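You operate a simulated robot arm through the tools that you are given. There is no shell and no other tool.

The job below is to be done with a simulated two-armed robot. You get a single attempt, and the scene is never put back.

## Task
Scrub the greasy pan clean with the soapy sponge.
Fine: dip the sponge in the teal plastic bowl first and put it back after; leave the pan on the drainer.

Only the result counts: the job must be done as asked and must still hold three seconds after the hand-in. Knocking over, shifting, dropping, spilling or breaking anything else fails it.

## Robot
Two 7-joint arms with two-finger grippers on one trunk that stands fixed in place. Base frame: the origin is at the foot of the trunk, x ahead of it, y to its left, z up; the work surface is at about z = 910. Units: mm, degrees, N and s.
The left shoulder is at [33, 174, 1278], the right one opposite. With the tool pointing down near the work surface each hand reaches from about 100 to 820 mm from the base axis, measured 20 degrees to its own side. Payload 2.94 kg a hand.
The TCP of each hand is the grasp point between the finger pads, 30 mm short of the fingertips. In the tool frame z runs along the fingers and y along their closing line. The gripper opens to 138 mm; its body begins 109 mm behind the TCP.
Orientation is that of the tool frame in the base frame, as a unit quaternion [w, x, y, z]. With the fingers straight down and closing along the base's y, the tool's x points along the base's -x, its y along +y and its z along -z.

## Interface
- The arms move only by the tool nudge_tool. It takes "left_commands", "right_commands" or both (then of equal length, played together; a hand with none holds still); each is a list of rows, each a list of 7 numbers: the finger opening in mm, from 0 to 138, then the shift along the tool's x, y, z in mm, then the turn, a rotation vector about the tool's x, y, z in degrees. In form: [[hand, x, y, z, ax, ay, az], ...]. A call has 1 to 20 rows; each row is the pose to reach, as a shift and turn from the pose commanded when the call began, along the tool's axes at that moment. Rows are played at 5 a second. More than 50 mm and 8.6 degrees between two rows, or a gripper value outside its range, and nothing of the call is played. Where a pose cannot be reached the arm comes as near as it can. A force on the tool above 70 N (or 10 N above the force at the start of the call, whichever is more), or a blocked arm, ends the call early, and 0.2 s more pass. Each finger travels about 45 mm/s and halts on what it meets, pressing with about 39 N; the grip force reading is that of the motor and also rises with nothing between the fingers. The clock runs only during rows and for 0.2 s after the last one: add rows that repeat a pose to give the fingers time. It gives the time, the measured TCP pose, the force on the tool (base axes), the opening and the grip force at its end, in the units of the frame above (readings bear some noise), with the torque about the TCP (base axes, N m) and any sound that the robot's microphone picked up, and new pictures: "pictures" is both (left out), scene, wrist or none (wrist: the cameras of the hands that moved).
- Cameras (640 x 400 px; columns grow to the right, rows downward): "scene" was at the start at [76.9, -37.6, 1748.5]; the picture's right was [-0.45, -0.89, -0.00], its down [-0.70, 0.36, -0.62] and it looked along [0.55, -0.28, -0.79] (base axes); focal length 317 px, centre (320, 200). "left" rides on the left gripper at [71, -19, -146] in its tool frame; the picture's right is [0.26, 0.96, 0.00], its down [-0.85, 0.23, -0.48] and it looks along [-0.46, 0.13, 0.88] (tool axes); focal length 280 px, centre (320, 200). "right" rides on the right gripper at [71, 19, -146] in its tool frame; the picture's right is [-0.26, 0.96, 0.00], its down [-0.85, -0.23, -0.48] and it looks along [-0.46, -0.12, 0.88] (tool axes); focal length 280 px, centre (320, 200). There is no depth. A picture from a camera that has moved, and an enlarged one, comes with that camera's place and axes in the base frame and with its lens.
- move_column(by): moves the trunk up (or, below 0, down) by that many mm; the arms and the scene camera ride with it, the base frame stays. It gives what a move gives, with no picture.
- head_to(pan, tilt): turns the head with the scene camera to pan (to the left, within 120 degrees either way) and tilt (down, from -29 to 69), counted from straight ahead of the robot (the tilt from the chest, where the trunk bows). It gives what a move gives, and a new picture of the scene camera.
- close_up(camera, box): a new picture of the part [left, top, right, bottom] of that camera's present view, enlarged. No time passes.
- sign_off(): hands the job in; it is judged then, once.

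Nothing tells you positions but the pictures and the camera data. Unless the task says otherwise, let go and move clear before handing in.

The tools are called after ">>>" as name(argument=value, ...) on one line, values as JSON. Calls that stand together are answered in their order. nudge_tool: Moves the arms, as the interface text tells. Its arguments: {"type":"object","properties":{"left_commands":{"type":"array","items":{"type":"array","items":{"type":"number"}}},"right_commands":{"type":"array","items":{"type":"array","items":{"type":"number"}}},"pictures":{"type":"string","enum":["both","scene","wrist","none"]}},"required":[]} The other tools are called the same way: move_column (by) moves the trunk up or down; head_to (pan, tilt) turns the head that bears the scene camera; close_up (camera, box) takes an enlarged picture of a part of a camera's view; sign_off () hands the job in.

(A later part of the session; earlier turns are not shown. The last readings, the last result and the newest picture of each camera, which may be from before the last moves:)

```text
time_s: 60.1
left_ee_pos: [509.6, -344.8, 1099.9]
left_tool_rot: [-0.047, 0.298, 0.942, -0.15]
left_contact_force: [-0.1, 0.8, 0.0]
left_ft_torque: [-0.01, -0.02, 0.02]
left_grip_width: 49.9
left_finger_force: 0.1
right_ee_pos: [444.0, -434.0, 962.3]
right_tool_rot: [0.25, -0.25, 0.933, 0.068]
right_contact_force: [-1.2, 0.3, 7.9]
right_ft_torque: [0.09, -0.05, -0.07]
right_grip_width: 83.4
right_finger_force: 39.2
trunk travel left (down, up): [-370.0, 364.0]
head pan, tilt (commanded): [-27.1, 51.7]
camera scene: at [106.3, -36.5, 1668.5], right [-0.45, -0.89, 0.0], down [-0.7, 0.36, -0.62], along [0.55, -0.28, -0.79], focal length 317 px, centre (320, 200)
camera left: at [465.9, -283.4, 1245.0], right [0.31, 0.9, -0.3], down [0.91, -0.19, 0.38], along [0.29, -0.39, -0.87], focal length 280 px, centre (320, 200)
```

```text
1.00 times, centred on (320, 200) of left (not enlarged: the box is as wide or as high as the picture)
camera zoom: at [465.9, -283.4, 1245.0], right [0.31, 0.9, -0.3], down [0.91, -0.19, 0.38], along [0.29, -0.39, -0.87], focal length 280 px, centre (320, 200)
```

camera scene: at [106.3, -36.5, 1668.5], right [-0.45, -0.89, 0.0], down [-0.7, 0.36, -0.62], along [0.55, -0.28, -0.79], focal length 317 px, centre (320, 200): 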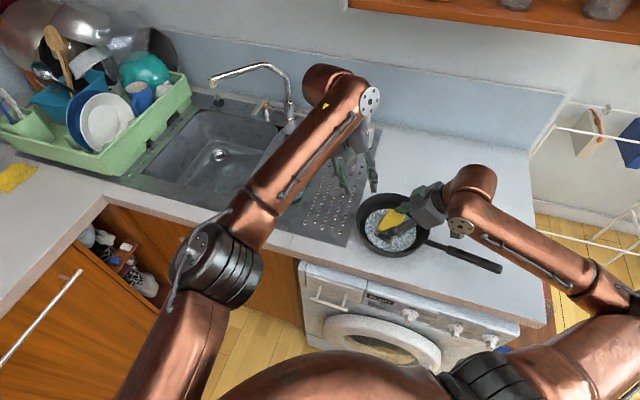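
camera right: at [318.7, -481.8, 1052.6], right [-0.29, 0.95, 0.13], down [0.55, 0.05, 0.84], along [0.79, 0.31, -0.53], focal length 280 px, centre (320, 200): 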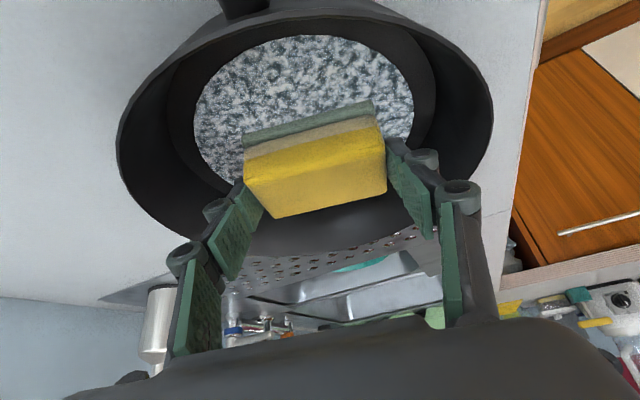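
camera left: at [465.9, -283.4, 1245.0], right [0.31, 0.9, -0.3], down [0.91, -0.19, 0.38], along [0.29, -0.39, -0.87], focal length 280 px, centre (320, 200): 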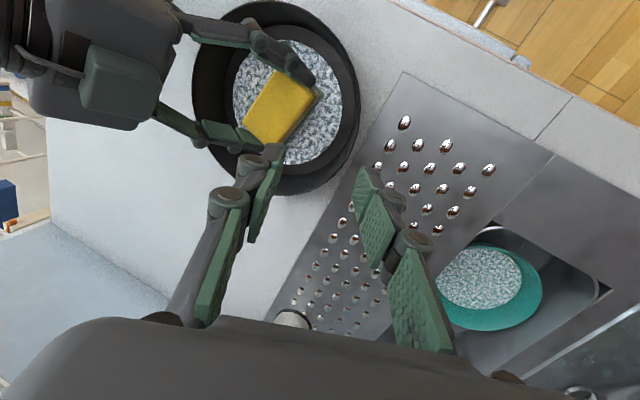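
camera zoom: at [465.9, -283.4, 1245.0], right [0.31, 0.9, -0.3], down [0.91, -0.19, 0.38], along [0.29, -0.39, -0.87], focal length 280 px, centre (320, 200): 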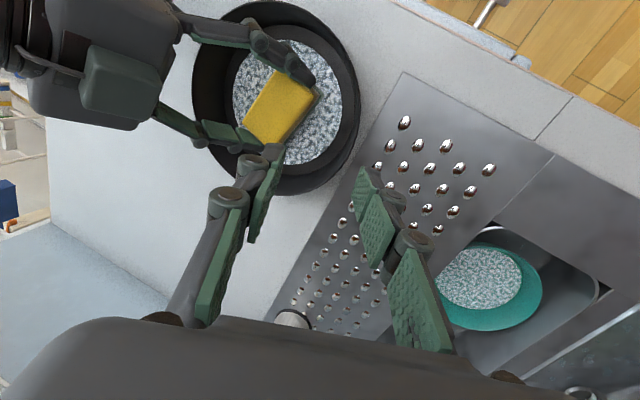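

The left hand reaches well and sees the pan from above. I'll lower it partway around the rim and check alignment.

>>> nudge_tool(left_commands=[[50, 0.9, 9.9, 31.8, 0, 0, 0], [50, 1.8, 19.7, 63.6, 0, 0, 0], [50, 2.7, 29.6, 95.5, 0, 0, 0], [50, 2.7, 29.6, 95.5, 0, 0, 0]])

>>> close_up(camera="left", box=[160, 40, 480, 240])

>>> close_up(camera="scene", box=[320, 150, 480, 270])

```text
time_s: 61.1
left_ee_pos: [506.4, -345.2, 999.8]
left_tool_rot: [-0.047, 0.296, 0.942, -0.149]
left_contact_force: [-0.7, 0.0, -0.4]
left_ft_torque: [-0.04, 0.01, -0.02]
left_grip_width: 50.3
left_finger_force: 0.2
right_ee_pos: [444.9, -432.7, 960.6]
right_tool_rot: [0.249, -0.25, 0.933, 0.067]
right_contact_force: [-0.6, -1.3, 7.9]
right_ft_torque: [-0.03, -0.08, 0.04]
right_grip_width: 83.4
right_finger_force: 39.0
trunk travel left (down, up): [-370.0, 364.0]
head pan, tilt (commanded): [-27.1, 51.7]
camera scene: at [106.2, -37.5, 1668.5], right [-0.45, -0.89, 0.0], down [-0.7, 0.36, -0.62], along [0.55, -0.28, -0.79], focal length 317 px, centre (320, 200)
camera left: at [462.8, -283.4, 1145.1], right [0.31, 0.9, -0.3], down [0.91, -0.19, 0.38], along [0.29, -0.39, -0.87], focal length 280 px, centre (320, 200)
```

scene: 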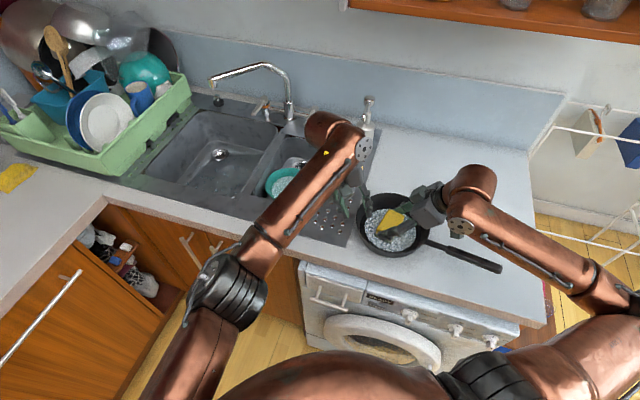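
left: 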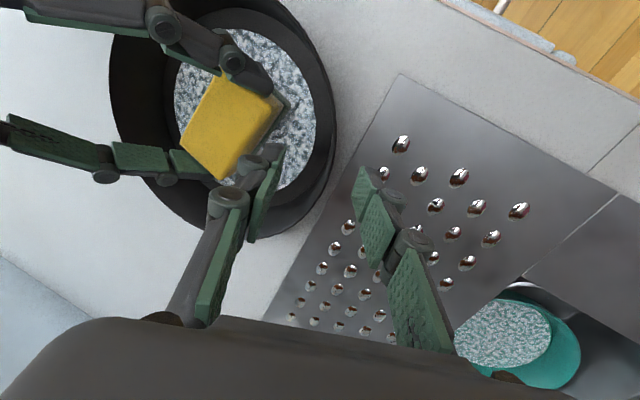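

```text
2.00 times, centred on (320, 140) of left
camera zoom: at [462.8, -283.4, 1145.1], right [0.31, 0.9, -0.3], down [0.91, -0.19, 0.38], along [0.29, -0.39, -0.87], focal length 561 px, centre (320, 320)
```

zoom: 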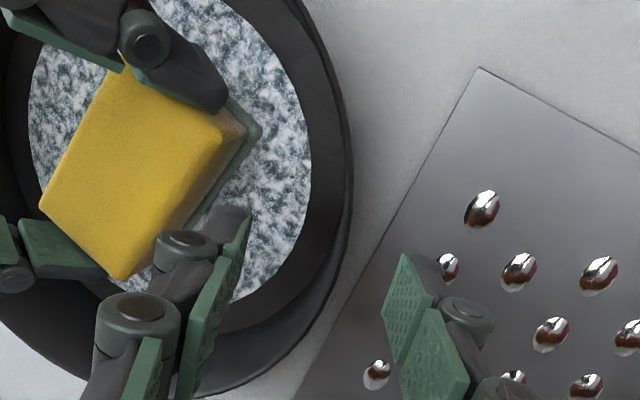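

```text
3.33 times, centred on (400, 210) of scene
camera zoom: at [106.2, -37.5, 1668.5], right [-0.45, -0.89, 0.0], down [-0.7, 0.36, -0.62], along [0.55, -0.28, -0.79], focal length 1057 px, centre (53, 167)
```

zoom: 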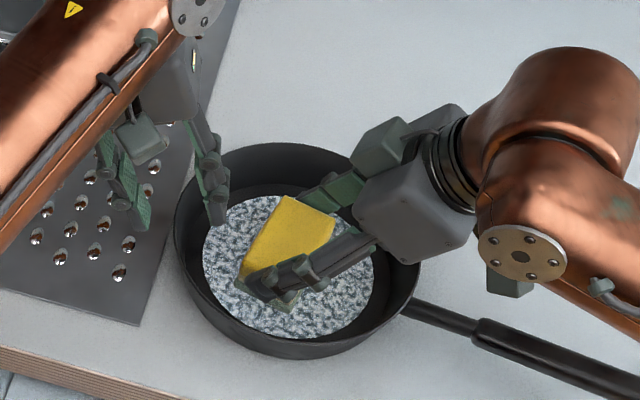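

The fingers straddle the rim, which sits slightly inward of the finger axis. I'll shift inward a few mm and lower to grip depth.

>>> nudge_tool(left_commands=[[50, 0.4, 1.7, 13, 0, 0, 0], [50, 0.9, 3.5, 26, 0, 0, 0], [50, 1.3, 5.2, 39.1, 0, 0, 0], [50, 1.3, 5.2, 39.1, 0, 0, 0]])

>>> close_up(camera="left", box=[160, 40, 480, 240])

>>> close_up(camera="scene", box=[320, 150, 480, 270])

```text
time_s: 62.1
left_ee_pos: [501.0, -350.3, 961.5]
left_tool_rot: [-0.047, 0.297, 0.942, -0.15]
left_contact_force: [0.6, 0.1, -0.4]
left_ft_torque: [-0.01, -0.03, -0.01]
left_grip_width: 49.9
left_finger_force: 0.1
right_ee_pos: [445.2, -433.7, 962.0]
right_tool_rot: [0.25, -0.25, 0.933, 0.067]
right_contact_force: [0.2, -1.8, 7.2]
right_ft_torque: [-0.01, -0.14, -0.01]
right_grip_width: 83.2
right_finger_force: 39.1
trunk travel left (down, up): [-370.0, 364.0]
head pan, tilt (commanded): [-27.1, 51.7]
camera scene: at [106.3, -37.4, 1668.5], right [-0.45, -0.89, 0.0], down [-0.7, 0.36, -0.62], along [0.55, -0.28, -0.79], focal length 317 px, centre (320, 200)
camera left: at [457.0, -288.9, 1106.3], right [0.31, 0.9, -0.3], down [0.91, -0.19, 0.38], along [0.29, -0.39, -0.87], focal length 280 px, centre (320, 200)
```

scene: 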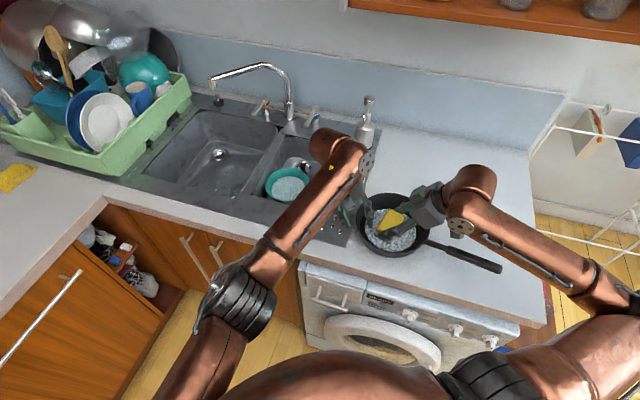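
left: 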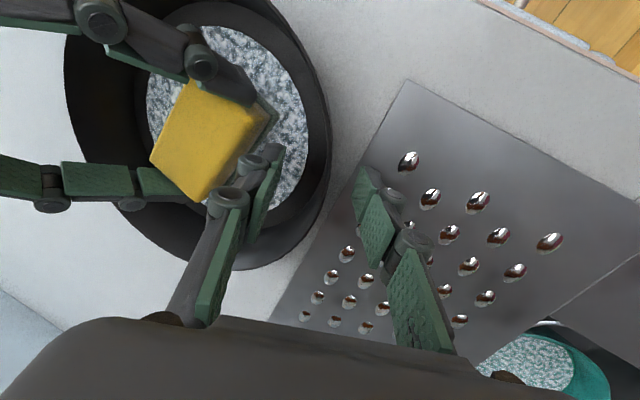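

```text
2.00 times, centred on (320, 140) of left
camera zoom: at [457.0, -288.9, 1106.3], right [0.31, 0.9, -0.3], down [0.91, -0.19, 0.38], along [0.29, -0.39, -0.87], focal length 561 px, centre (320, 320)
```

zoom: 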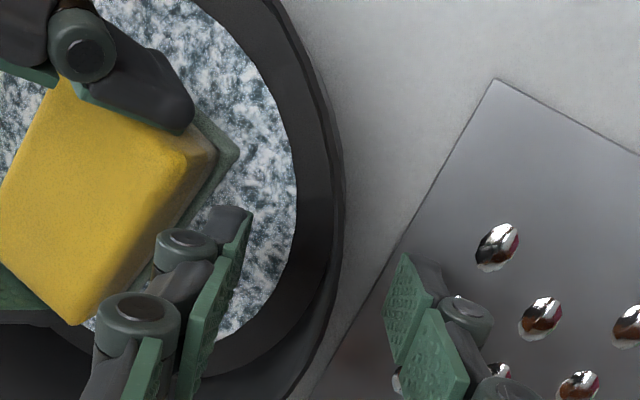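

```text
3.33 times, centred on (400, 210) of scene
camera zoom: at [106.3, -37.4, 1668.5], right [-0.45, -0.89, 0.0], down [-0.7, 0.36, -0.62], along [0.55, -0.28, -0.79], focal length 1057 px, centre (53, 167)
```

zoom: 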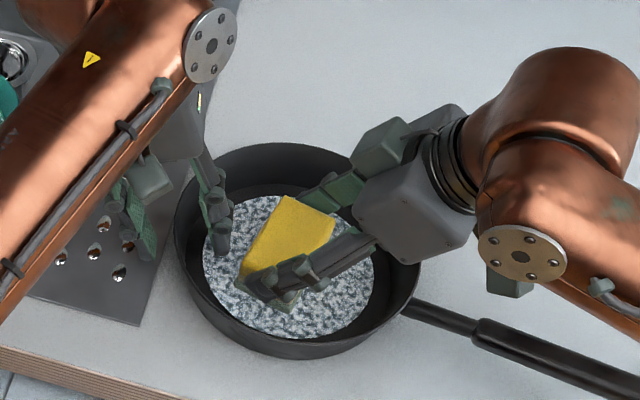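

The rim sits between the left fingers, close to centre. I'll close the left hand on the pan wall.

>>> nudge_tool(left_commands=[[42, 0, 0, 0, 0, 0, 0], [34, 0, 0, 0, 0, 0, 0], [26, 0, 0, 0, 0, 0, 0], [18, 0, 0, 0, 0, 0, 0], [10, 0, 0, 0, 0, 0, 0], [0, 0, 0, 0, 0, 0, 0], [0, 0, 0, 0, 0, 0, 0], [0, 0, 0, 0, 0, 0, 0]])

>>> close_up(camera="left", box=[160, 40, 480, 240])

>>> close_up(camera="scene", box=[320, 150, 480, 270])

```text
time_s: 63.9
left_ee_pos: [503.1, -348.7, 960.7]
left_tool_rot: [-0.047, 0.294, 0.943, -0.148]
left_contact_force: [13.7, 5.3, -5.4]
left_ft_torque: [1.19, -0.24, 0.79]
left_grip_width: 11.7
left_finger_force: 38.4
right_ee_pos: [444.6, -434.2, 961.4]
right_tool_rot: [0.251, -0.249, 0.933, 0.067]
right_contact_force: [-8.7, -5.2, 15.9]
right_ft_torque: [-0.11, 0.0, -0.12]
right_grip_width: 83.2
right_finger_force: 39.3
trunk travel left (down, up): [-370.0, 364.0]
head pan, tilt (commanded): [-27.1, 51.7]
camera scene: at [107.3, -37.4, 1668.4], right [-0.45, -0.89, 0.0], down [-0.7, 0.36, -0.62], along [0.55, -0.28, -0.79], focal length 317 px, centre (320, 200)
camera left: at [458.9, -288.0, 1105.5], right [0.31, 0.9, -0.3], down [0.91, -0.18, 0.38], along [0.29, -0.39, -0.88], focal length 280 px, centre (320, 200)
```

scene: 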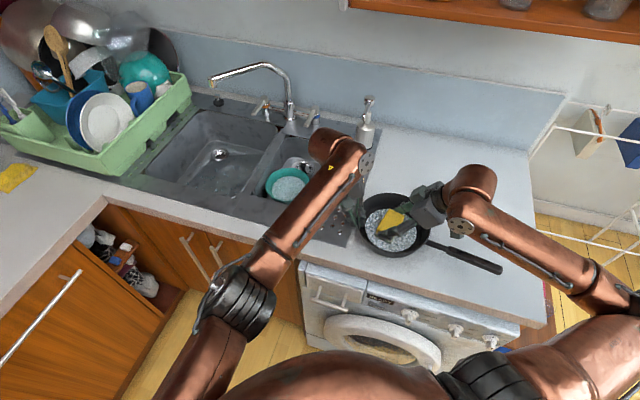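
left: 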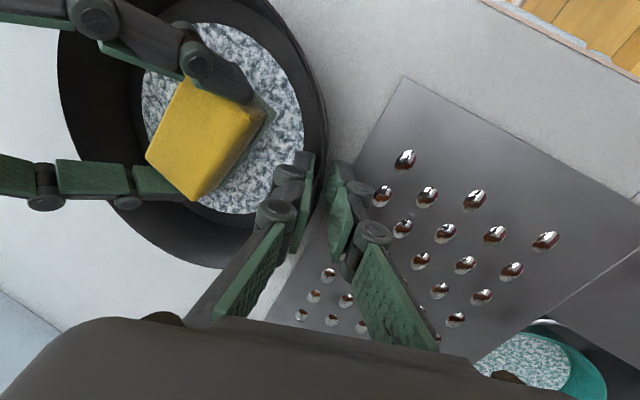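

```text
2.00 times, centred on (320, 140) of left
camera zoom: at [458.9, -288.0, 1105.5], right [0.31, 0.9, -0.3], down [0.91, -0.18, 0.38], along [0.29, -0.39, -0.88], focal length 561 px, centre (320, 320)
```

zoom: 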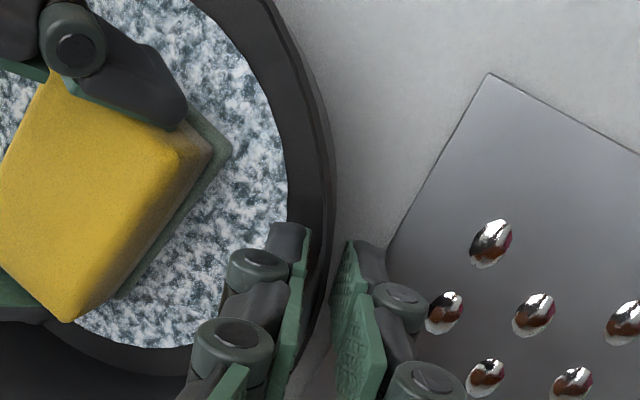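

```text
3.33 times, centred on (400, 210) of scene
camera zoom: at [107.3, -37.4, 1668.4], right [-0.45, -0.89, 0.0], down [-0.7, 0.36, -0.62], along [0.55, -0.28, -0.79], focal length 1057 px, centre (53, 167)
```

zoom: 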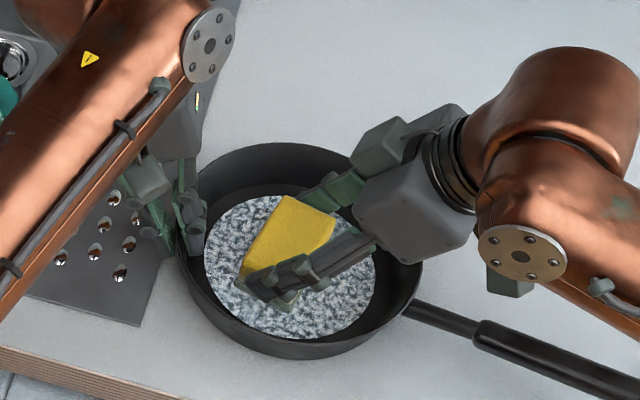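

The left hand has the pan wall at 38 N. I'll do a test stroke to check the pan now stays put while the sponge slides.

>>> nudge_tool(right_commands=[[60, 0, 6, 0, 0, 0, 0], [60, 0, 12, 0, 0, 0, 0], [60, 0, 18, 0, 0, 0, 0]], pictures="none")

>>> close_up(camera="scene", box=[320, 150, 480, 270])

>>> nudge_tool(right_commands=[[60, 0, -9, 0, 0, 0, 0], [60, 0, -18, 0, 0, 0, 0], [60, 0, -27, 0, 0, 0, 0], [60, 0, -36, 0, 0, 0, 0]], pictures="none")

>>> close_up(camera="scene", box=[320, 150, 480, 270])

```text
time_s: 64.7
left_ee_pos: [497.8, -351.2, 961.0]
left_tool_rot: [-0.049, 0.297, 0.942, -0.15]
left_contact_force: [0.1, 6.5, -4.7]
left_ft_torque: [1.4, 0.61, 0.55]
left_grip_width: 9.0
left_finger_force: 36.4
right_ee_pos: [434.8, -416.8, 961.0]
right_tool_rot: [0.251, -0.249, 0.933, 0.067]
right_contact_force: [-0.5, -11.0, 17.6]
right_ft_torque: [-0.66, -0.6, -0.47]
right_grip_width: 83.6
right_finger_force: 39.3
trunk travel left (down, up): [-370.0, 364.0]
head pan, tilt (commanded): [-27.1, 51.7]
```

```text
3.33 times, centred on (400, 210) of scene
camera zoom: at [106.6, -38.2, 1668.4], right [-0.46, -0.89, 0.0], down [-0.7, 0.36, -0.62], along [0.55, -0.28, -0.79], focal length 1057 px, centre (53, 167)
```

zoom: 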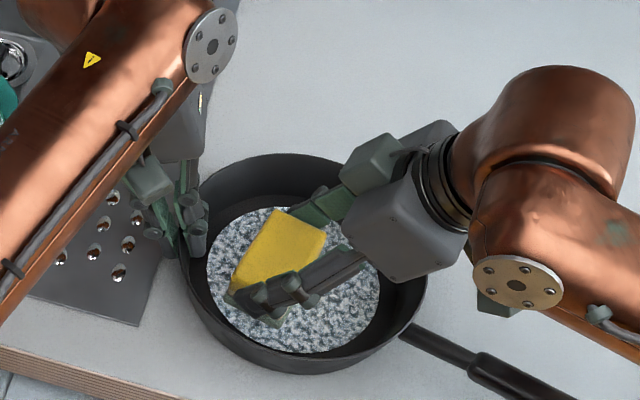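

```text
time_s: 65.7
left_ee_pos: [500.3, -351.5, 961.9]
left_tool_rot: [-0.048, 0.297, 0.942, -0.149]
left_contact_force: [5.1, -16.2, -14.1]
left_ft_torque: [0.38, -0.74, 0.97]
left_grip_width: 8.9
left_finger_force: 37.1
right_ee_pos: [454.1, -446.9, 961.6]
right_tool_rot: [0.25, -0.25, 0.933, 0.067]
right_contact_force: [-7.2, 16.9, 23.1]
right_ft_torque: [1.49, 0.21, 0.28]
right_grip_width: 83.7
right_finger_force: 39.0
trunk travel left (down, up): [-370.0, 364.0]
head pan, tilt (commanded): [-27.1, 51.7]
```

```text
3.33 times, centred on (400, 210) of scene
camera zoom: at [106.7, -37.9, 1668.4], right [-0.45, -0.89, 0.0], down [-0.7, 0.36, -0.62], along [0.55, -0.28, -0.79], focal length 1057 px, centre (53, 167)
```

zoom: 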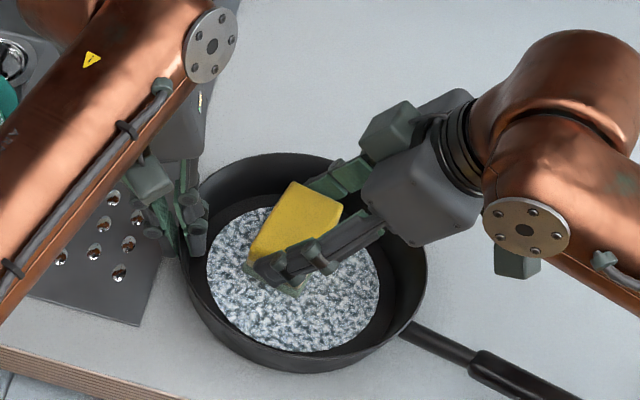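

Now the pan stays still while the sponge slides across it. I'll do a full systematic scrub with the left hand holding the pan.

>>> nudge_tool(right_commands=[[60, 0, 2, 0, 0, 0, 0], [60, 0, 20, 0, 0, 0, 0], [60, 0, 38, 0, 0, 0, 0], [60, -6.9, 36, 4, 0, 0, 0], [60, -6.9, 20, 4, 0, 0, 0], [60, -6.9, 4, 4, 0, 0, 0], [60, -12.1, 10, 7, 0, 0, 0], [60, -12.1, 25, 7, 0, 0, 0], [60, 0, 30, 0, 0, 0, 0], [60, 6.9, 38, -4, 0, 0, 0], [60, 6.9, 20, -4, 0, 0, 0], [60, 6.9, 2, -4, 0, 0, 0], [60, 13.9, 2, -8, 0, 0, 0], [60, 13.9, 20, -8, 0, 0, 0], [60, 13.9, 38, -8, 0, 0, 0], [60, 20.8, 38, -12, 0, 0, 0], [60, 20.8, 20, -12, 0, 0, 0], [60, 20.8, 2, -12, 0, 0, 0]])

>>> close_up(camera="scene", box=[320, 150, 480, 270])

>>> close_up(camera="left", box=[0, 0, 400, 250])

```text
time_s: 69.5
left_ee_pos: [499.7, -349.9, 963.0]
left_tool_rot: [-0.045, 0.297, 0.942, -0.15]
left_contact_force: [1.6, -12.7, 20.3]
left_ft_torque: [0.14, -0.58, 0.92]
left_grip_width: 5.7
left_finger_force: 32.6
right_ee_pos: [429.7, -456.3, 961.0]
right_tool_rot: [0.25, -0.251, 0.933, 0.069]
right_contact_force: [-3.8, 11.7, 2.9]
right_ft_torque: [0.07, 0.05, 0.13]
right_grip_width: 83.5
right_finger_force: 38.5
trunk travel left (down, up): [-370.0, 364.0]
head pan, tilt (commanded): [-27.1, 51.7]
camera scene: at [104.3, -36.2, 1668.6], right [-0.45, -0.89, 0.0], down [-0.7, 0.36, -0.62], along [0.55, -0.28, -0.78], focal length 317 px, centre (320, 200)
camera right: at [304.4, -506.0, 1053.1], right [-0.29, 0.95, 0.13], down [0.55, 0.05, 0.84], along [0.79, 0.31, -0.53], focal length 280 px, centre (320, 200)
```

scene: 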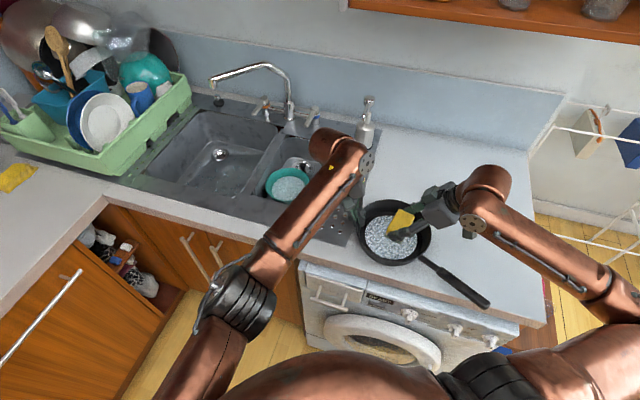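
right: 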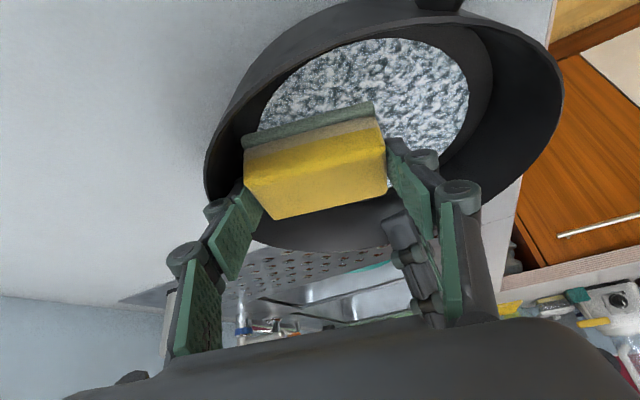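

```text
3.33 times, centred on (400, 210) of scene
camera zoom: at [104.3, -36.2, 1668.6], right [-0.45, -0.89, 0.0], down [-0.7, 0.36, -0.62], along [0.55, -0.28, -0.78], focal length 1057 px, centre (53, 167)
```

zoom: 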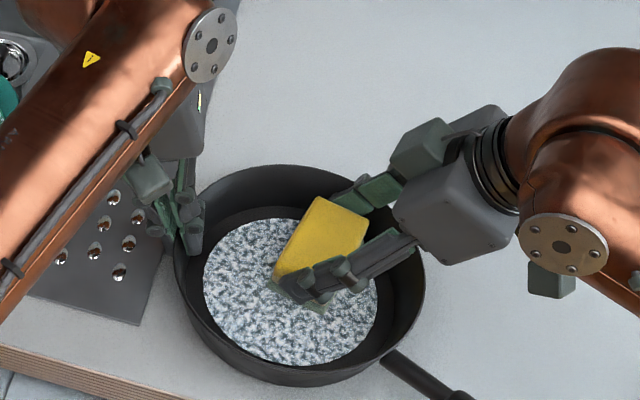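

```text
1.60 times, centred on (200, 125) of left
camera zoom: at [455.8, -288.4, 1107.2], right [0.31, 0.9, -0.3], down [0.9, -0.18, 0.38], along [0.29, -0.39, -0.87], focal length 449 px, centre (512, 320)
```

zoom: 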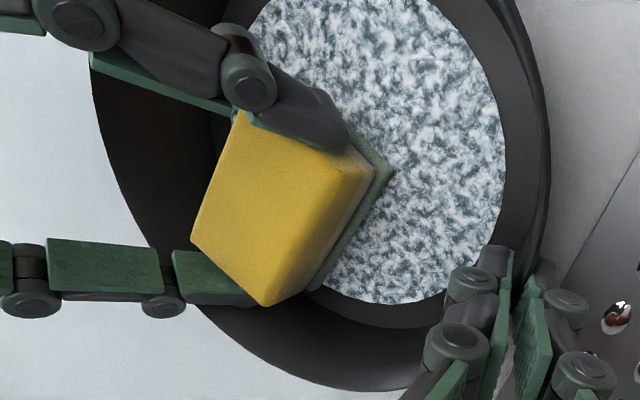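

The pan pivoted slightly about the left grip, and the sponge reached the wall on the last stroke. I'll lift the sponge a little, re-centre it over the pan, and look again.

>>> nudge_tool(right_commands=[[60, -4, 0, -6.9, 0, 0, 0], [60, -6, 10, -10.4, 0, 0, 0], [60, -9, 20, -8.6, 0, 0, 0], [60, -12.1, 30, -6.9, 0, 0, 0], [60, -12.1, 30, -6.9, 0, 0, 0]])

>>> close_up(camera="scene", box=[320, 150, 480, 270])

>>> close_up(camera="left", box=[0, 0, 400, 250])

```text
time_s: 70.7
left_ee_pos: [501.7, -350.6, 962.9]
left_tool_rot: [-0.046, 0.296, 0.943, -0.149]
left_contact_force: [1.1, 0.4, 21.1]
left_ft_torque: [0.35, 0.1, 0.07]
left_grip_width: 5.9
left_finger_force: 32.5
right_ee_pos: [422.0, -428.8, 974.0]
right_tool_rot: [0.25, -0.25, 0.933, 0.067]
right_contact_force: [0.2, -1.1, -0.6]
right_ft_torque: [0.0, 0.04, 0.0]
right_grip_width: 83.3
right_finger_force: 39.1
trunk travel left (down, up): [-370.0, 364.0]
head pan, tilt (commanded): [-27.1, 51.7]
camera scene: at [105.2, -36.6, 1668.6], right [-0.45, -0.89, 0.0], down [-0.7, 0.36, -0.62], along [0.55, -0.28, -0.78], focal length 317 px, centre (320, 200)
camera right: at [296.3, -477.9, 1064.8], right [-0.29, 0.95, 0.13], down [0.55, 0.05, 0.84], along [0.79, 0.31, -0.53], focal length 280 px, centre (320, 200)
```

scene: 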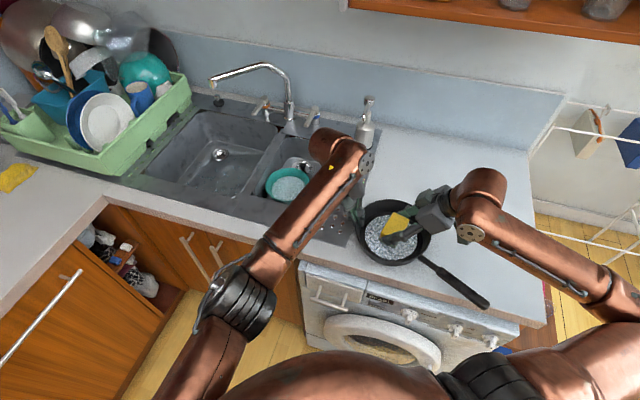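
right: 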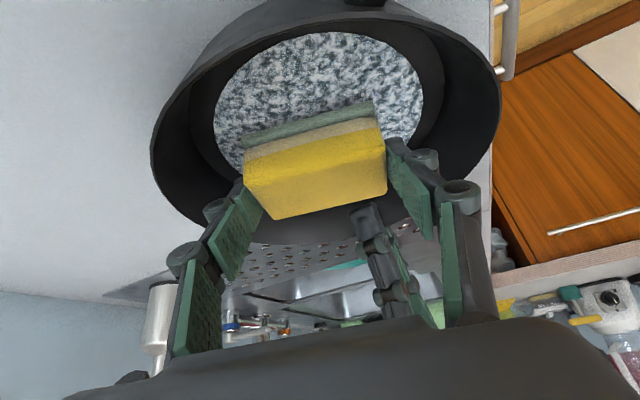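

```text
3.33 times, centred on (400, 210) of scene
camera zoom: at [105.2, -36.6, 1668.6], right [-0.45, -0.89, 0.0], down [-0.7, 0.36, -0.62], along [0.55, -0.28, -0.78], focal length 1057 px, centre (53, 167)
```

zoom: 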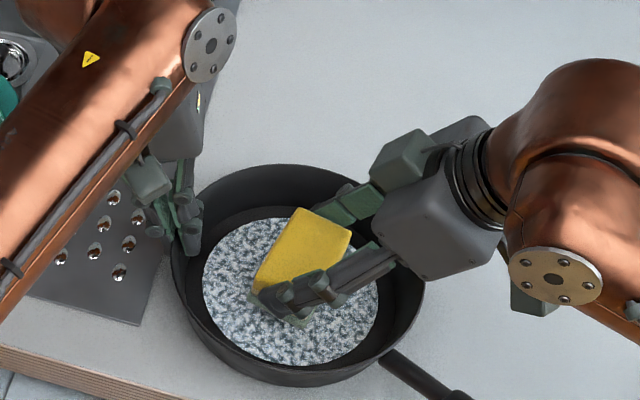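

```text
1.60 times, centred on (200, 125) of left
camera zoom: at [456.6, -288.1, 1106.8], right [0.31, 0.9, -0.3], down [0.91, -0.19, 0.38], along [0.29, -0.39, -0.88], focal length 449 px, centre (512, 320)
```

zoom: 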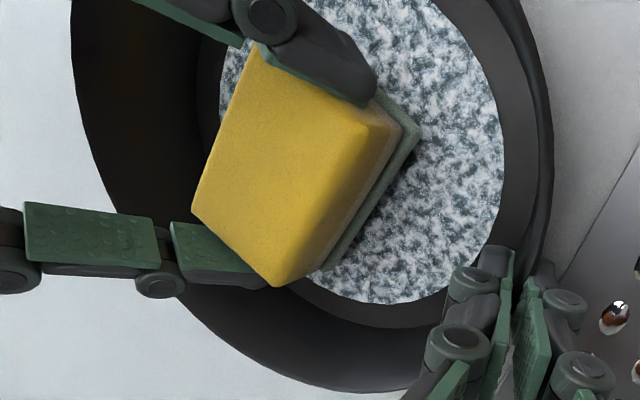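

The pan is held still and the sponge is centred over it. I'll lower it to contact again.

>>> nudge_tool(right_commands=[[60, 3, 0, 5.2, 0, 0, 0], [60, 5.5, 0, 9.5, 0, 0, 0], [60, 6, 0, 10.4, 0, 0, 0], [60, 6, 0, 10.4, 0, 0, 0]], pictures="none")

```text
time_s: 71.7
left_ee_pos: [499.2, -351.0, 963.1]
left_tool_rot: [-0.046, 0.297, 0.942, -0.149]
left_contact_force: [0.5, -1.9, 20.7]
left_ft_torque: [0.65, -0.03, 0.09]
left_grip_width: 5.8
left_finger_force: 32.9
right_ee_pos: [422.0, -429.4, 962.0]
right_tool_rot: [0.251, -0.249, 0.933, 0.067]
right_contact_force: [0.1, -0.6, 3.7]
right_ft_torque: [-0.12, 0.02, -0.04]
right_grip_width: 83.3
right_finger_force: 38.9
trunk travel left (down, up): [-370.0, 364.0]
head pan, tilt (commanded): [-27.1, 51.7]
```

>>> nudge_tool(right_commands=[[60, 0.3, 0, 0.45, 0, 0, 0], [60, -9.7, 3.1, 6.25, 0, 0, 0], [60, -19.8, 6.2, 12.05, 0, 0, 0], [60, -9.7, 3.1, 6.25, 0, 0, 0], [60, 0.3, 0, 0.45, 0, 0, 0], [60, 10.3, -3.1, -5.35, 0, 0, 0], [60, 20.4, -6.2, -11.15, 0, 0, 0], [60, 10.3, -3.1, -5.35, 0, 0, 0], [60, 13, 8.5, -6.9, 0, 0, 0], [60, 3, 11.6, -1.1, 0, 0, 0], [60, -7, 14.7, 4.7, 0, 0, 0], [60, -15.4, 17.3, 9.5, 0, 0, 0], [60, -9.7, 3.1, 6.25, 0, 0, 0], [60, -12.4, -8.5, 7.8, 0, 0, 0], [60, -2.4, -11.6, 2, 0, 0, 0], [60, 7.6, -14.7, -3.8, 0, 0, 0], [60, 16, -17.3, -8.6, 0, 0, 0], [60, 7.3, -8.4, -3.6, 0, 0, 0], [60, 0.3, 0, 0.45, 0, 0, 0], [60, 0.3, 0, 0.45, 0, 0, 0]])

>>> close_up(camera="scene", box=[320, 150, 480, 270])

>>> close_up(camera="left", box=[0, 0, 400, 250])

```text
time_s: 75.9
left_ee_pos: [499.3, -350.7, 962.5]
left_tool_rot: [-0.046, 0.297, 0.942, -0.149]
left_contact_force: [-2.1, 0.0, 16.7]
left_ft_torque: [0.64, -0.18, -0.08]
left_grip_width: 6.4
left_finger_force: 33.4
right_ee_pos: [420.9, -428.8, 961.8]
right_tool_rot: [0.25, -0.25, 0.933, 0.067]
right_contact_force: [-2.2, -2.5, 4.0]
right_ft_torque: [-0.17, -0.01, -0.04]
right_grip_width: 83.7
right_finger_force: 38.6
trunk travel left (down, up): [-370.0, 364.0]
head pan, tilt (commanded): [-27.1, 51.7]
camera scene: at [104.7, -37.0, 1668.6], right [-0.45, -0.89, 0.0], down [-0.7, 0.36, -0.62], along [0.55, -0.28, -0.78], focal length 317 px, centre (320, 200)
camera right: at [296.0, -477.8, 1052.1], right [-0.29, 0.95, 0.13], down [0.55, 0.05, 0.84], along [0.79, 0.31, -0.53], focal length 280 px, centre (320, 200)
```

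scene: 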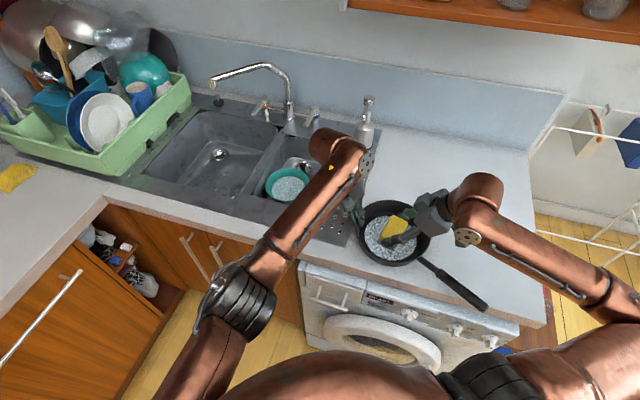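
right: 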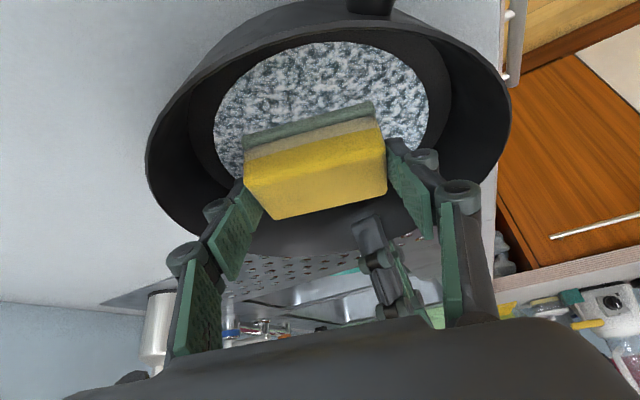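

```text
3.33 times, centred on (400, 210) of scene
camera zoom: at [104.7, -37.0, 1668.6], right [-0.45, -0.89, 0.0], down [-0.7, 0.36, -0.62], along [0.55, -0.28, -0.78], focal length 1057 px, centre (53, 167)
```

zoom: 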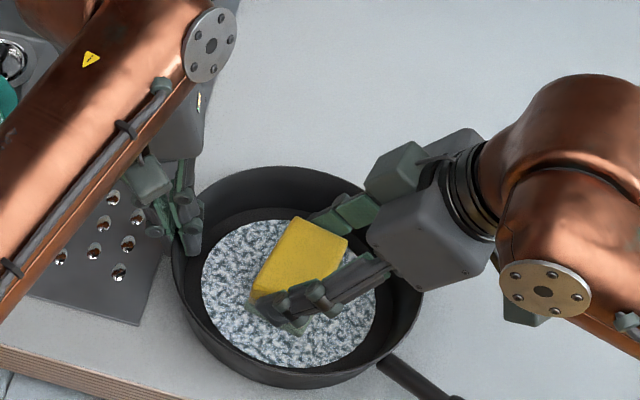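

```text
1.60 times, centred on (200, 125) of left
camera zoom: at [456.1, -288.6, 1107.0], right [0.31, 0.9, -0.3], down [0.91, -0.19, 0.38], along [0.29, -0.39, -0.87], focal length 449 px, centre (512, 320)
```

zoom: 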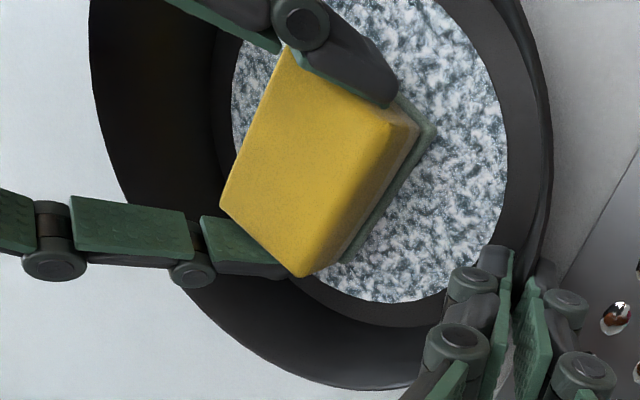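

The pan held still that time, so the strokes were real rubbing. One more wide pass with slightly firmer pressure will cover the whole floor.

>>> nudge_tool(right_commands=[[60, 4.3, 17.4, -1.9, 0, 0, 0], [60, -5.7, 20.5, 3.9, 0, 0, 0], [60, -12.8, 20.6, 8.0, 0, 0, 0], [60, -2.4, 19.5, 2.0, 0, 0, 0], [60, 11, 15.3, -5.7, 0, 0, 0], [60, 20.6, 10.3, -11.3, 0, 0, 0], [60, 23.8, 1, -13.2, 0, 0, 0], [60, 13.8, 4.1, -7.4, 0, 0, 0], [60, 2.1, 7.7, -0.6, 0, 0, 0], [60, -9.6, 11.4, 6.2, 0, 0, 0], [60, -20.1, 12.5, 12.2, 0, 0, 0], [60, -22.8, 0.9, 13.8, 0, 0, 0], [60, -12.8, -2.2, 8, 0, 0, 0], [60, -1.1, -5.8, 1.2, 0, 0, 0], [60, 10.7, -9.4, -5.5, 0, 0, 0], [60, 20.7, -12.5, -11.3, 0, 0, 0], [60, 13.4, -20.6, -7.1, 0, 0, 0], [60, 1.3, -18.9, -0.1, 0, 0, 0], [60, -10.4, -15.3, 6.6, 0, 0, 0], [60, 0.3, 0, 0.45, 0, 0, 0]])

>>> close_up(camera="scene", box=[320, 150, 480, 270])

```text
time_s: 80.1
left_ee_pos: [500.6, -350.5, 961.3]
left_tool_rot: [-0.047, 0.296, 0.942, -0.149]
left_contact_force: [-0.2, 4.2, 13.7]
left_ft_torque: [0.52, -0.53, -0.08]
left_grip_width: 6.0
left_finger_force: 33.0
right_ee_pos: [421.2, -427.4, 961.1]
right_tool_rot: [0.25, -0.249, 0.933, 0.067]
right_contact_force: [-1.4, -1.3, 4.1]
right_ft_torque: [0.0, -0.03, -0.01]
right_grip_width: 83.3
right_finger_force: 38.8
trunk travel left (down, up): [-370.0, 364.0]
head pan, tilt (commanded): [-27.1, 51.7]
camera scene: at [105.5, -36.8, 1668.6], right [-0.45, -0.89, 0.0], down [-0.7, 0.36, -0.62], along [0.55, -0.28, -0.78], focal length 317 px, centre (320, 200)
camera right: at [296.5, -477.4, 1051.6], right [-0.29, 0.95, 0.13], down [0.55, 0.05, 0.84], along [0.79, 0.31, -0.53], focal length 280 px, centre (320, 200)
```

scene: 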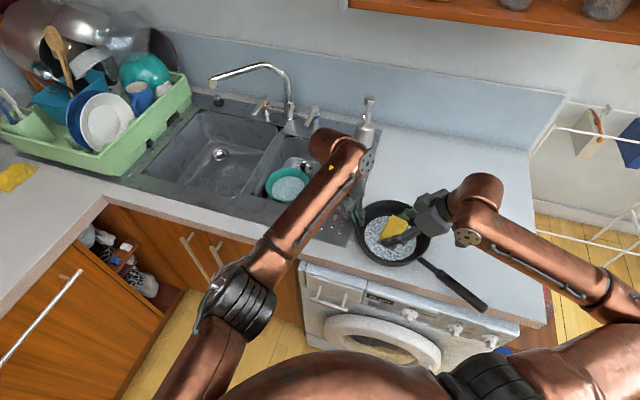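
right: 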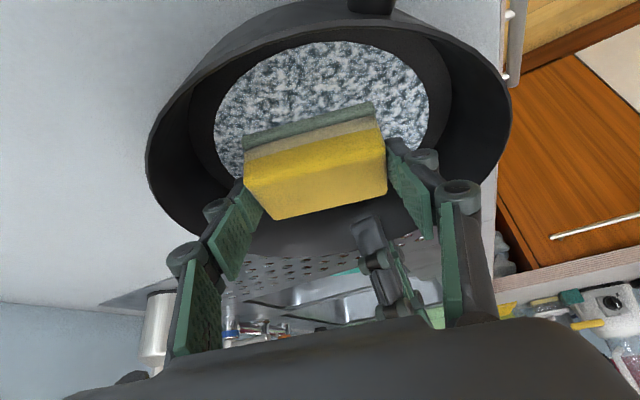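

```text
3.33 times, centred on (400, 210) of scene
camera zoom: at [105.5, -36.8, 1668.6], right [-0.45, -0.89, 0.0], down [-0.7, 0.36, -0.62], along [0.55, -0.28, -0.78], focal length 1057 px, centre (53, 167)
```

zoom: 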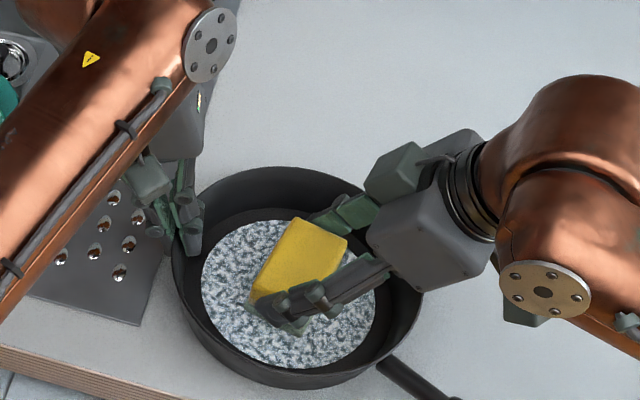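

I'll add a short pass to cover the outer corners of the old patch, allowing for the pan's slight rotation.

>>> nudge_tool(right_commands=[[60, 13.3, -8, -7, 0, 0, 0], [60, 26.3, -10, -14.5, 0, 0, 0], [60, 26.3, 4, -14.5, 0, 0, 0], [60, 26.3, -14, -14.5, 0, 0, 0], [60, 19.4, -20, -10.5, 0, 0, 0], [60, 10.7, -22, -5.5, 0, 0, 0], [60, 21.1, -10, -11.5, 0, 0, 0], [60, 9, 5, -4.5, 0, 0, 0], [60, -6.6, 8, 4.5, 0, 0, 0], [60, -20.5, 10, 12.5, 0, 0, 0], [60, -23.9, 0, 14.5, 0, 0, 0], [60, -20.5, -14, 12.5, 0, 0, 0], [60, -8.4, -20, 5.5, 0, 0, 0], [60, 0.3, -8, 0.5, 0, 0, 0], [60, 0.3, 8, 0.5, 0, 0, 0], [60, 0.3, 20, 0.5, 0, 0, 0], [60, 0.3, 0, 0.5, 0, 0, 0]], pictures="none")

```text
time_s: 83.7
left_ee_pos: [500.4, -351.5, 962.6]
left_tool_rot: [-0.045, 0.295, 0.943, -0.151]
left_contact_force: [2.0, -12.7, -4.3]
left_ft_torque: [0.11, -0.83, 0.94]
left_grip_width: 6.2
left_finger_force: 33.3
right_ee_pos: [419.9, -425.5, 959.3]
right_tool_rot: [0.251, -0.251, 0.932, 0.069]
right_contact_force: [-5.5, 18.1, 23.6]
right_ft_torque: [0.64, -0.09, 0.25]
right_grip_width: 83.4
right_finger_force: 39.0
trunk travel left (down, up): [-370.0, 364.0]
head pan, tilt (commanded): [-27.1, 51.7]
```

Scrubbing is done. I'll lift the sponge out of the pan while the left hand still holds it, then release the left hand.

>>> nudge_tool(right_commands=[[60, -5, 0, -8.7, 0, 0, 0], [60, -15, 0, -26, 0, 0, 0], [60, -30, 0, -52, 0, 0, 0], [60, -50, 0, -86.6, 0, 0, 0], [60, -50, 0, -86.6, 0, 0, 0]])

>>> close_up(camera="scene", box=[320, 150, 500, 310])

>>> close_up(camera="left", box=[0, 0, 400, 250])

```text
time_s: 84.9
left_ee_pos: [500.7, -350.1, 962.6]
left_tool_rot: [-0.047, 0.297, 0.942, -0.149]
left_contact_force: [-2.7, 4.4, 6.0]
left_ft_torque: [0.75, -0.05, -0.14]
left_grip_width: 6.1
left_finger_force: 33.0
right_ee_pos: [421.9, -429.9, 1059.5]
right_tool_rot: [0.25, -0.25, 0.933, 0.067]
right_contact_force: [-0.9, -0.4, -0.2]
right_ft_torque: [0.05, 0.0, 0.04]
right_grip_width: 83.2
right_finger_force: 39.3
trunk travel left (down, up): [-370.0, 364.0]
head pan, tilt (commanded): [-27.1, 51.7]
camera scene: at [106.0, -37.2, 1668.5], right [-0.45, -0.89, 0.0], down [-0.7, 0.36, -0.62], along [0.55, -0.28, -0.79], focal length 317 px, centre (320, 200)
camera right: at [296.9, -478.9, 1150.8], right [-0.29, 0.95, 0.13], down [0.55, 0.05, 0.84], along [0.79, 0.31, -0.53], focal length 280 px, centre (320, 200)
```

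scene: 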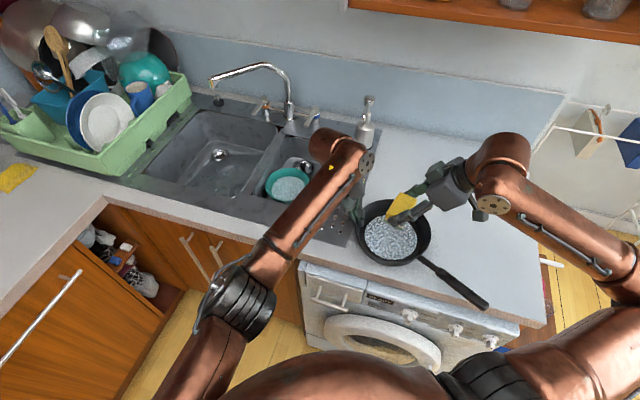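
right: 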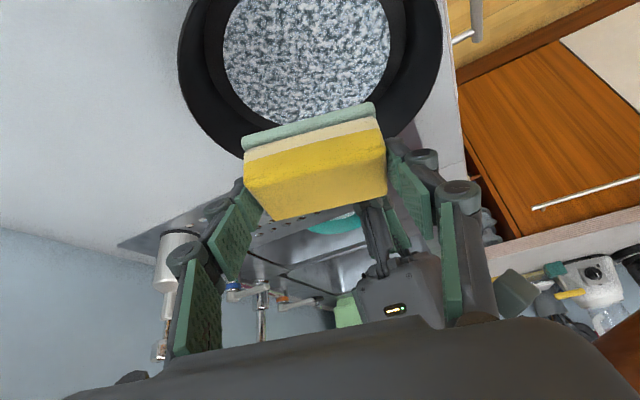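

```text
2.50 times, centred on (410, 230) of scene
camera zoom: at [106.0, -37.2, 1668.5], right [-0.45, -0.89, 0.0], down [-0.7, 0.36, -0.62], along [0.55, -0.28, -0.79], focal length 793 px, centre (95, 125)
```

zoom: 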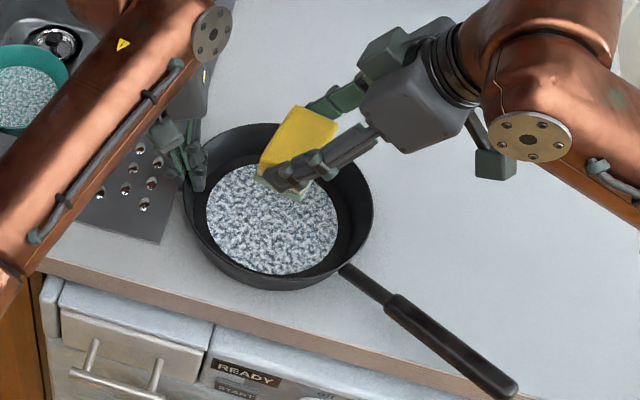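

```text
1.60 times, centred on (200, 125) of left
camera zoom: at [457.1, -288.4, 1106.4], right [0.31, 0.9, -0.3], down [0.91, -0.19, 0.38], along [0.29, -0.39, -0.88], focal length 449 px, centre (512, 320)
```

zoom: 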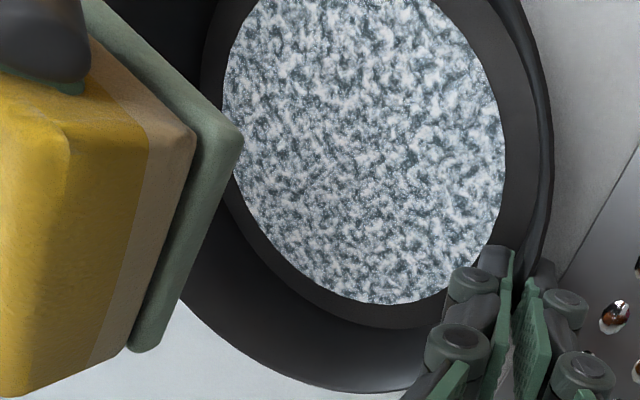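

The pan floor is evenly covered in suds and no grease shows. Next I'll raise the sponge further and release the left hand from the pan wall, backing out along the fingers.

>>> nudge_tool(right_commands=[[60, -12.5, 0, -21.7, 0, 0, 0], [60, -25, 0, -43.3, 0, 0, 0], [60, -37.5, 0, -65, 0, 0, 0], [60, -50, 0, -86.6, 0, 0, 0], [60, -50, 0, -86.6, 0, 0, 0], [60, -50, 0, -86.6, 0, 0, 0], [60, -50, 0, -86.6, 0, 0, 0], [60, -50, 0, -86.6, 0, 0, 0]], left_commands=[[15, 0, 0, 0, 0, 0, 0], [30, 0, 0, 0, 0, 0, 0], [45, 0, 0, 0, 0, 0, 0], [50, 0, 0, 0, 0, 0, 0], [50, 0, 0, -20, 0, 0, 0], [50, 0, 0, -45, 0, 0, 0], [50, 0, 0, -80, 0, 0, 0], [50, 0, 0, -80, 0, 0, 0]])

```text
time_s: 86.7
left_ee_pos: [514.7, -333.7, 1037.6]
left_tool_rot: [-0.048, 0.296, 0.942, -0.148]
left_contact_force: [0.3, -1.0, 0.6]
left_ft_torque: [0.02, 0.01, -0.03]
left_grip_width: 50.2
left_finger_force: 0.1
right_ee_pos: [423.8, -429.7, 1160.0]
right_tool_rot: [0.25, -0.25, 0.933, 0.068]
right_contact_force: [0.5, -0.3, -0.2]
right_ft_torque: [0.01, 0.02, 0.03]
right_grip_width: 83.2
right_finger_force: 38.9
trunk travel left (down, up): [-370.0, 364.0]
head pan, tilt (commanded): [-27.1, 51.7]
camera scene: at [107.4, -38.6, 1668.3], right [-0.45, -0.89, 0.0], down [-0.7, 0.36, -0.62], along [0.55, -0.28, -0.79], focal length 317 px, centre (320, 200)
camera right: at [298.3, -479.3, 1249.8], right [-0.29, 0.95, 0.13], down [0.55, 0.05, 0.84], along [0.79, 0.31, -0.53], focal length 280 px, centre (320, 200)
camera left: at [472.3, -270.5, 1182.9], right [0.31, 0.9, -0.3], down [0.91, -0.19, 0.38], along [0.29, -0.39, -0.88], focal length 280 px, centre (320, 200)
```

scene: 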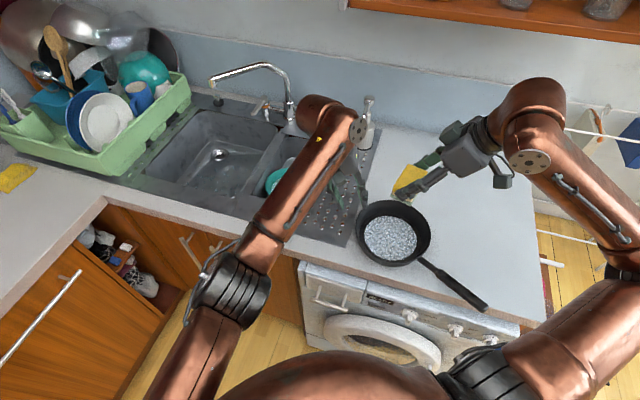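
right: 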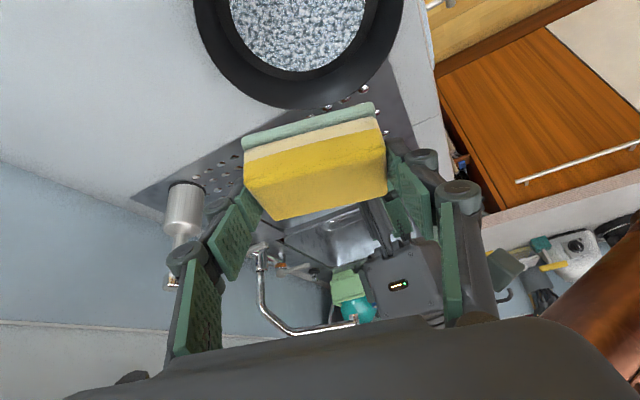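
left: 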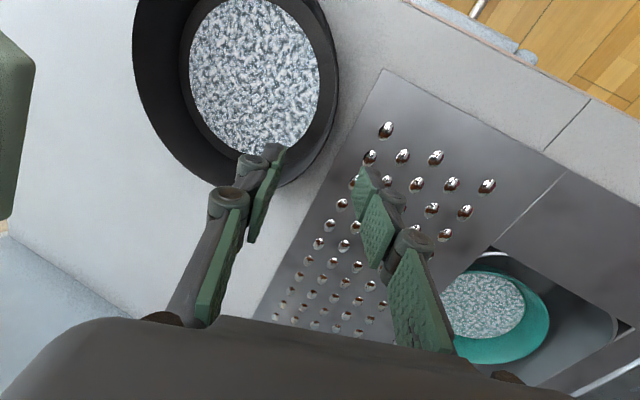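

The left hand is clear of the pan. I'll send it back up to its parking position.

>>> nudge_tool(left_commands=[[50, 18.7, 19.6, -34.7, -1.34, -0.42, -2.67], [50, 37.4, 39.2, -69.4, -2.68, -0.84, -5.34], [50, 56.1, 58.8, -104, -4.02, -1.27, -8.01], [50, 74.8, 78.4, -138.7, -5.36, -1.69, -10.68], [50, 93.5, 98, -173.4, -6.7, -2.11, -13.35], [50, 112.2, 117.6, -208.1, -8.04, -2.53, -16.02], [50, 130.8, 137.2, -242.7, -9.39, -2.96, -18.68], [50, 149.5, 156.8, -277.4, -10.73, -3.38, -21.35], [50, 168.2, 176.4, -312.1, -12.07, -3.8, -24.02], [50, 186.9, 196, -346.8, -13.41, -4.22, -26.69], [50, 205.6, 215.6, -381.4, -14.75, -4.65, -29.36], [50, 224.3, 235.2, -416.1, -16.09, -5.07, -32.03], [50, 243, 254.8, -450.8, -17.43, -5.49, -34.7], [50, 243, 254.8, -450.8, -17.43, -5.49, -34.7]], pictures="scene")

>>> close_up(camera="scene", box=[330, 180, 510, 320])

```text
time_s: 89.7
left_ee_pos: [536.4, 120.7, 1386.3]
left_tool_rot: [-0.001, -0.001, 1.0, -0.001]
left_contact_force: [0.8, -0.2, -0.3]
left_ft_torque: [0.06, 0.05, 0.01]
left_grip_width: 50.0
left_finger_force: 0.1
right_ee_pos: [424.1, -430.4, 1159.2]
right_tool_rot: [0.249, -0.251, 0.933, 0.068]
right_contact_force: [0.6, 0.6, -0.5]
right_ft_torque: [0.03, 0.03, 0.01]
right_grip_width: 83.4
right_finger_force: 39.0
trunk travel left (down, up): [-370.0, 364.0]
head pan, tilt (commanded): [-27.1, 51.7]
camera scene: at [108.0, -37.9, 1668.2], right [-0.45, -0.89, 0.0], down [-0.7, 0.36, -0.62], along [0.55, -0.28, -0.79], focal length 317 px, centre (320, 200)
```

scene: 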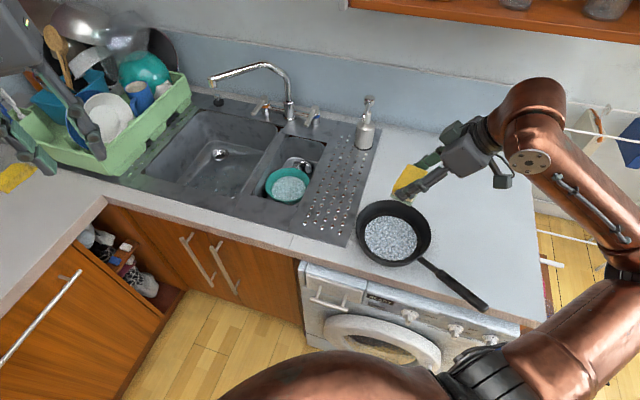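

```text
2.86 times, centred on (420, 250) of scene
camera zoom: at [108.0, -37.9, 1668.2], right [-0.45, -0.89, 0.0], down [-0.7, 0.36, -0.62], along [0.55, -0.28, -0.79], focal length 906 px, centre (34, 57)
```

zoom: 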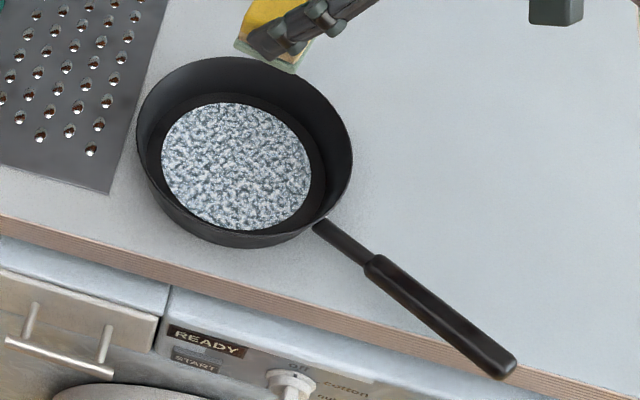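

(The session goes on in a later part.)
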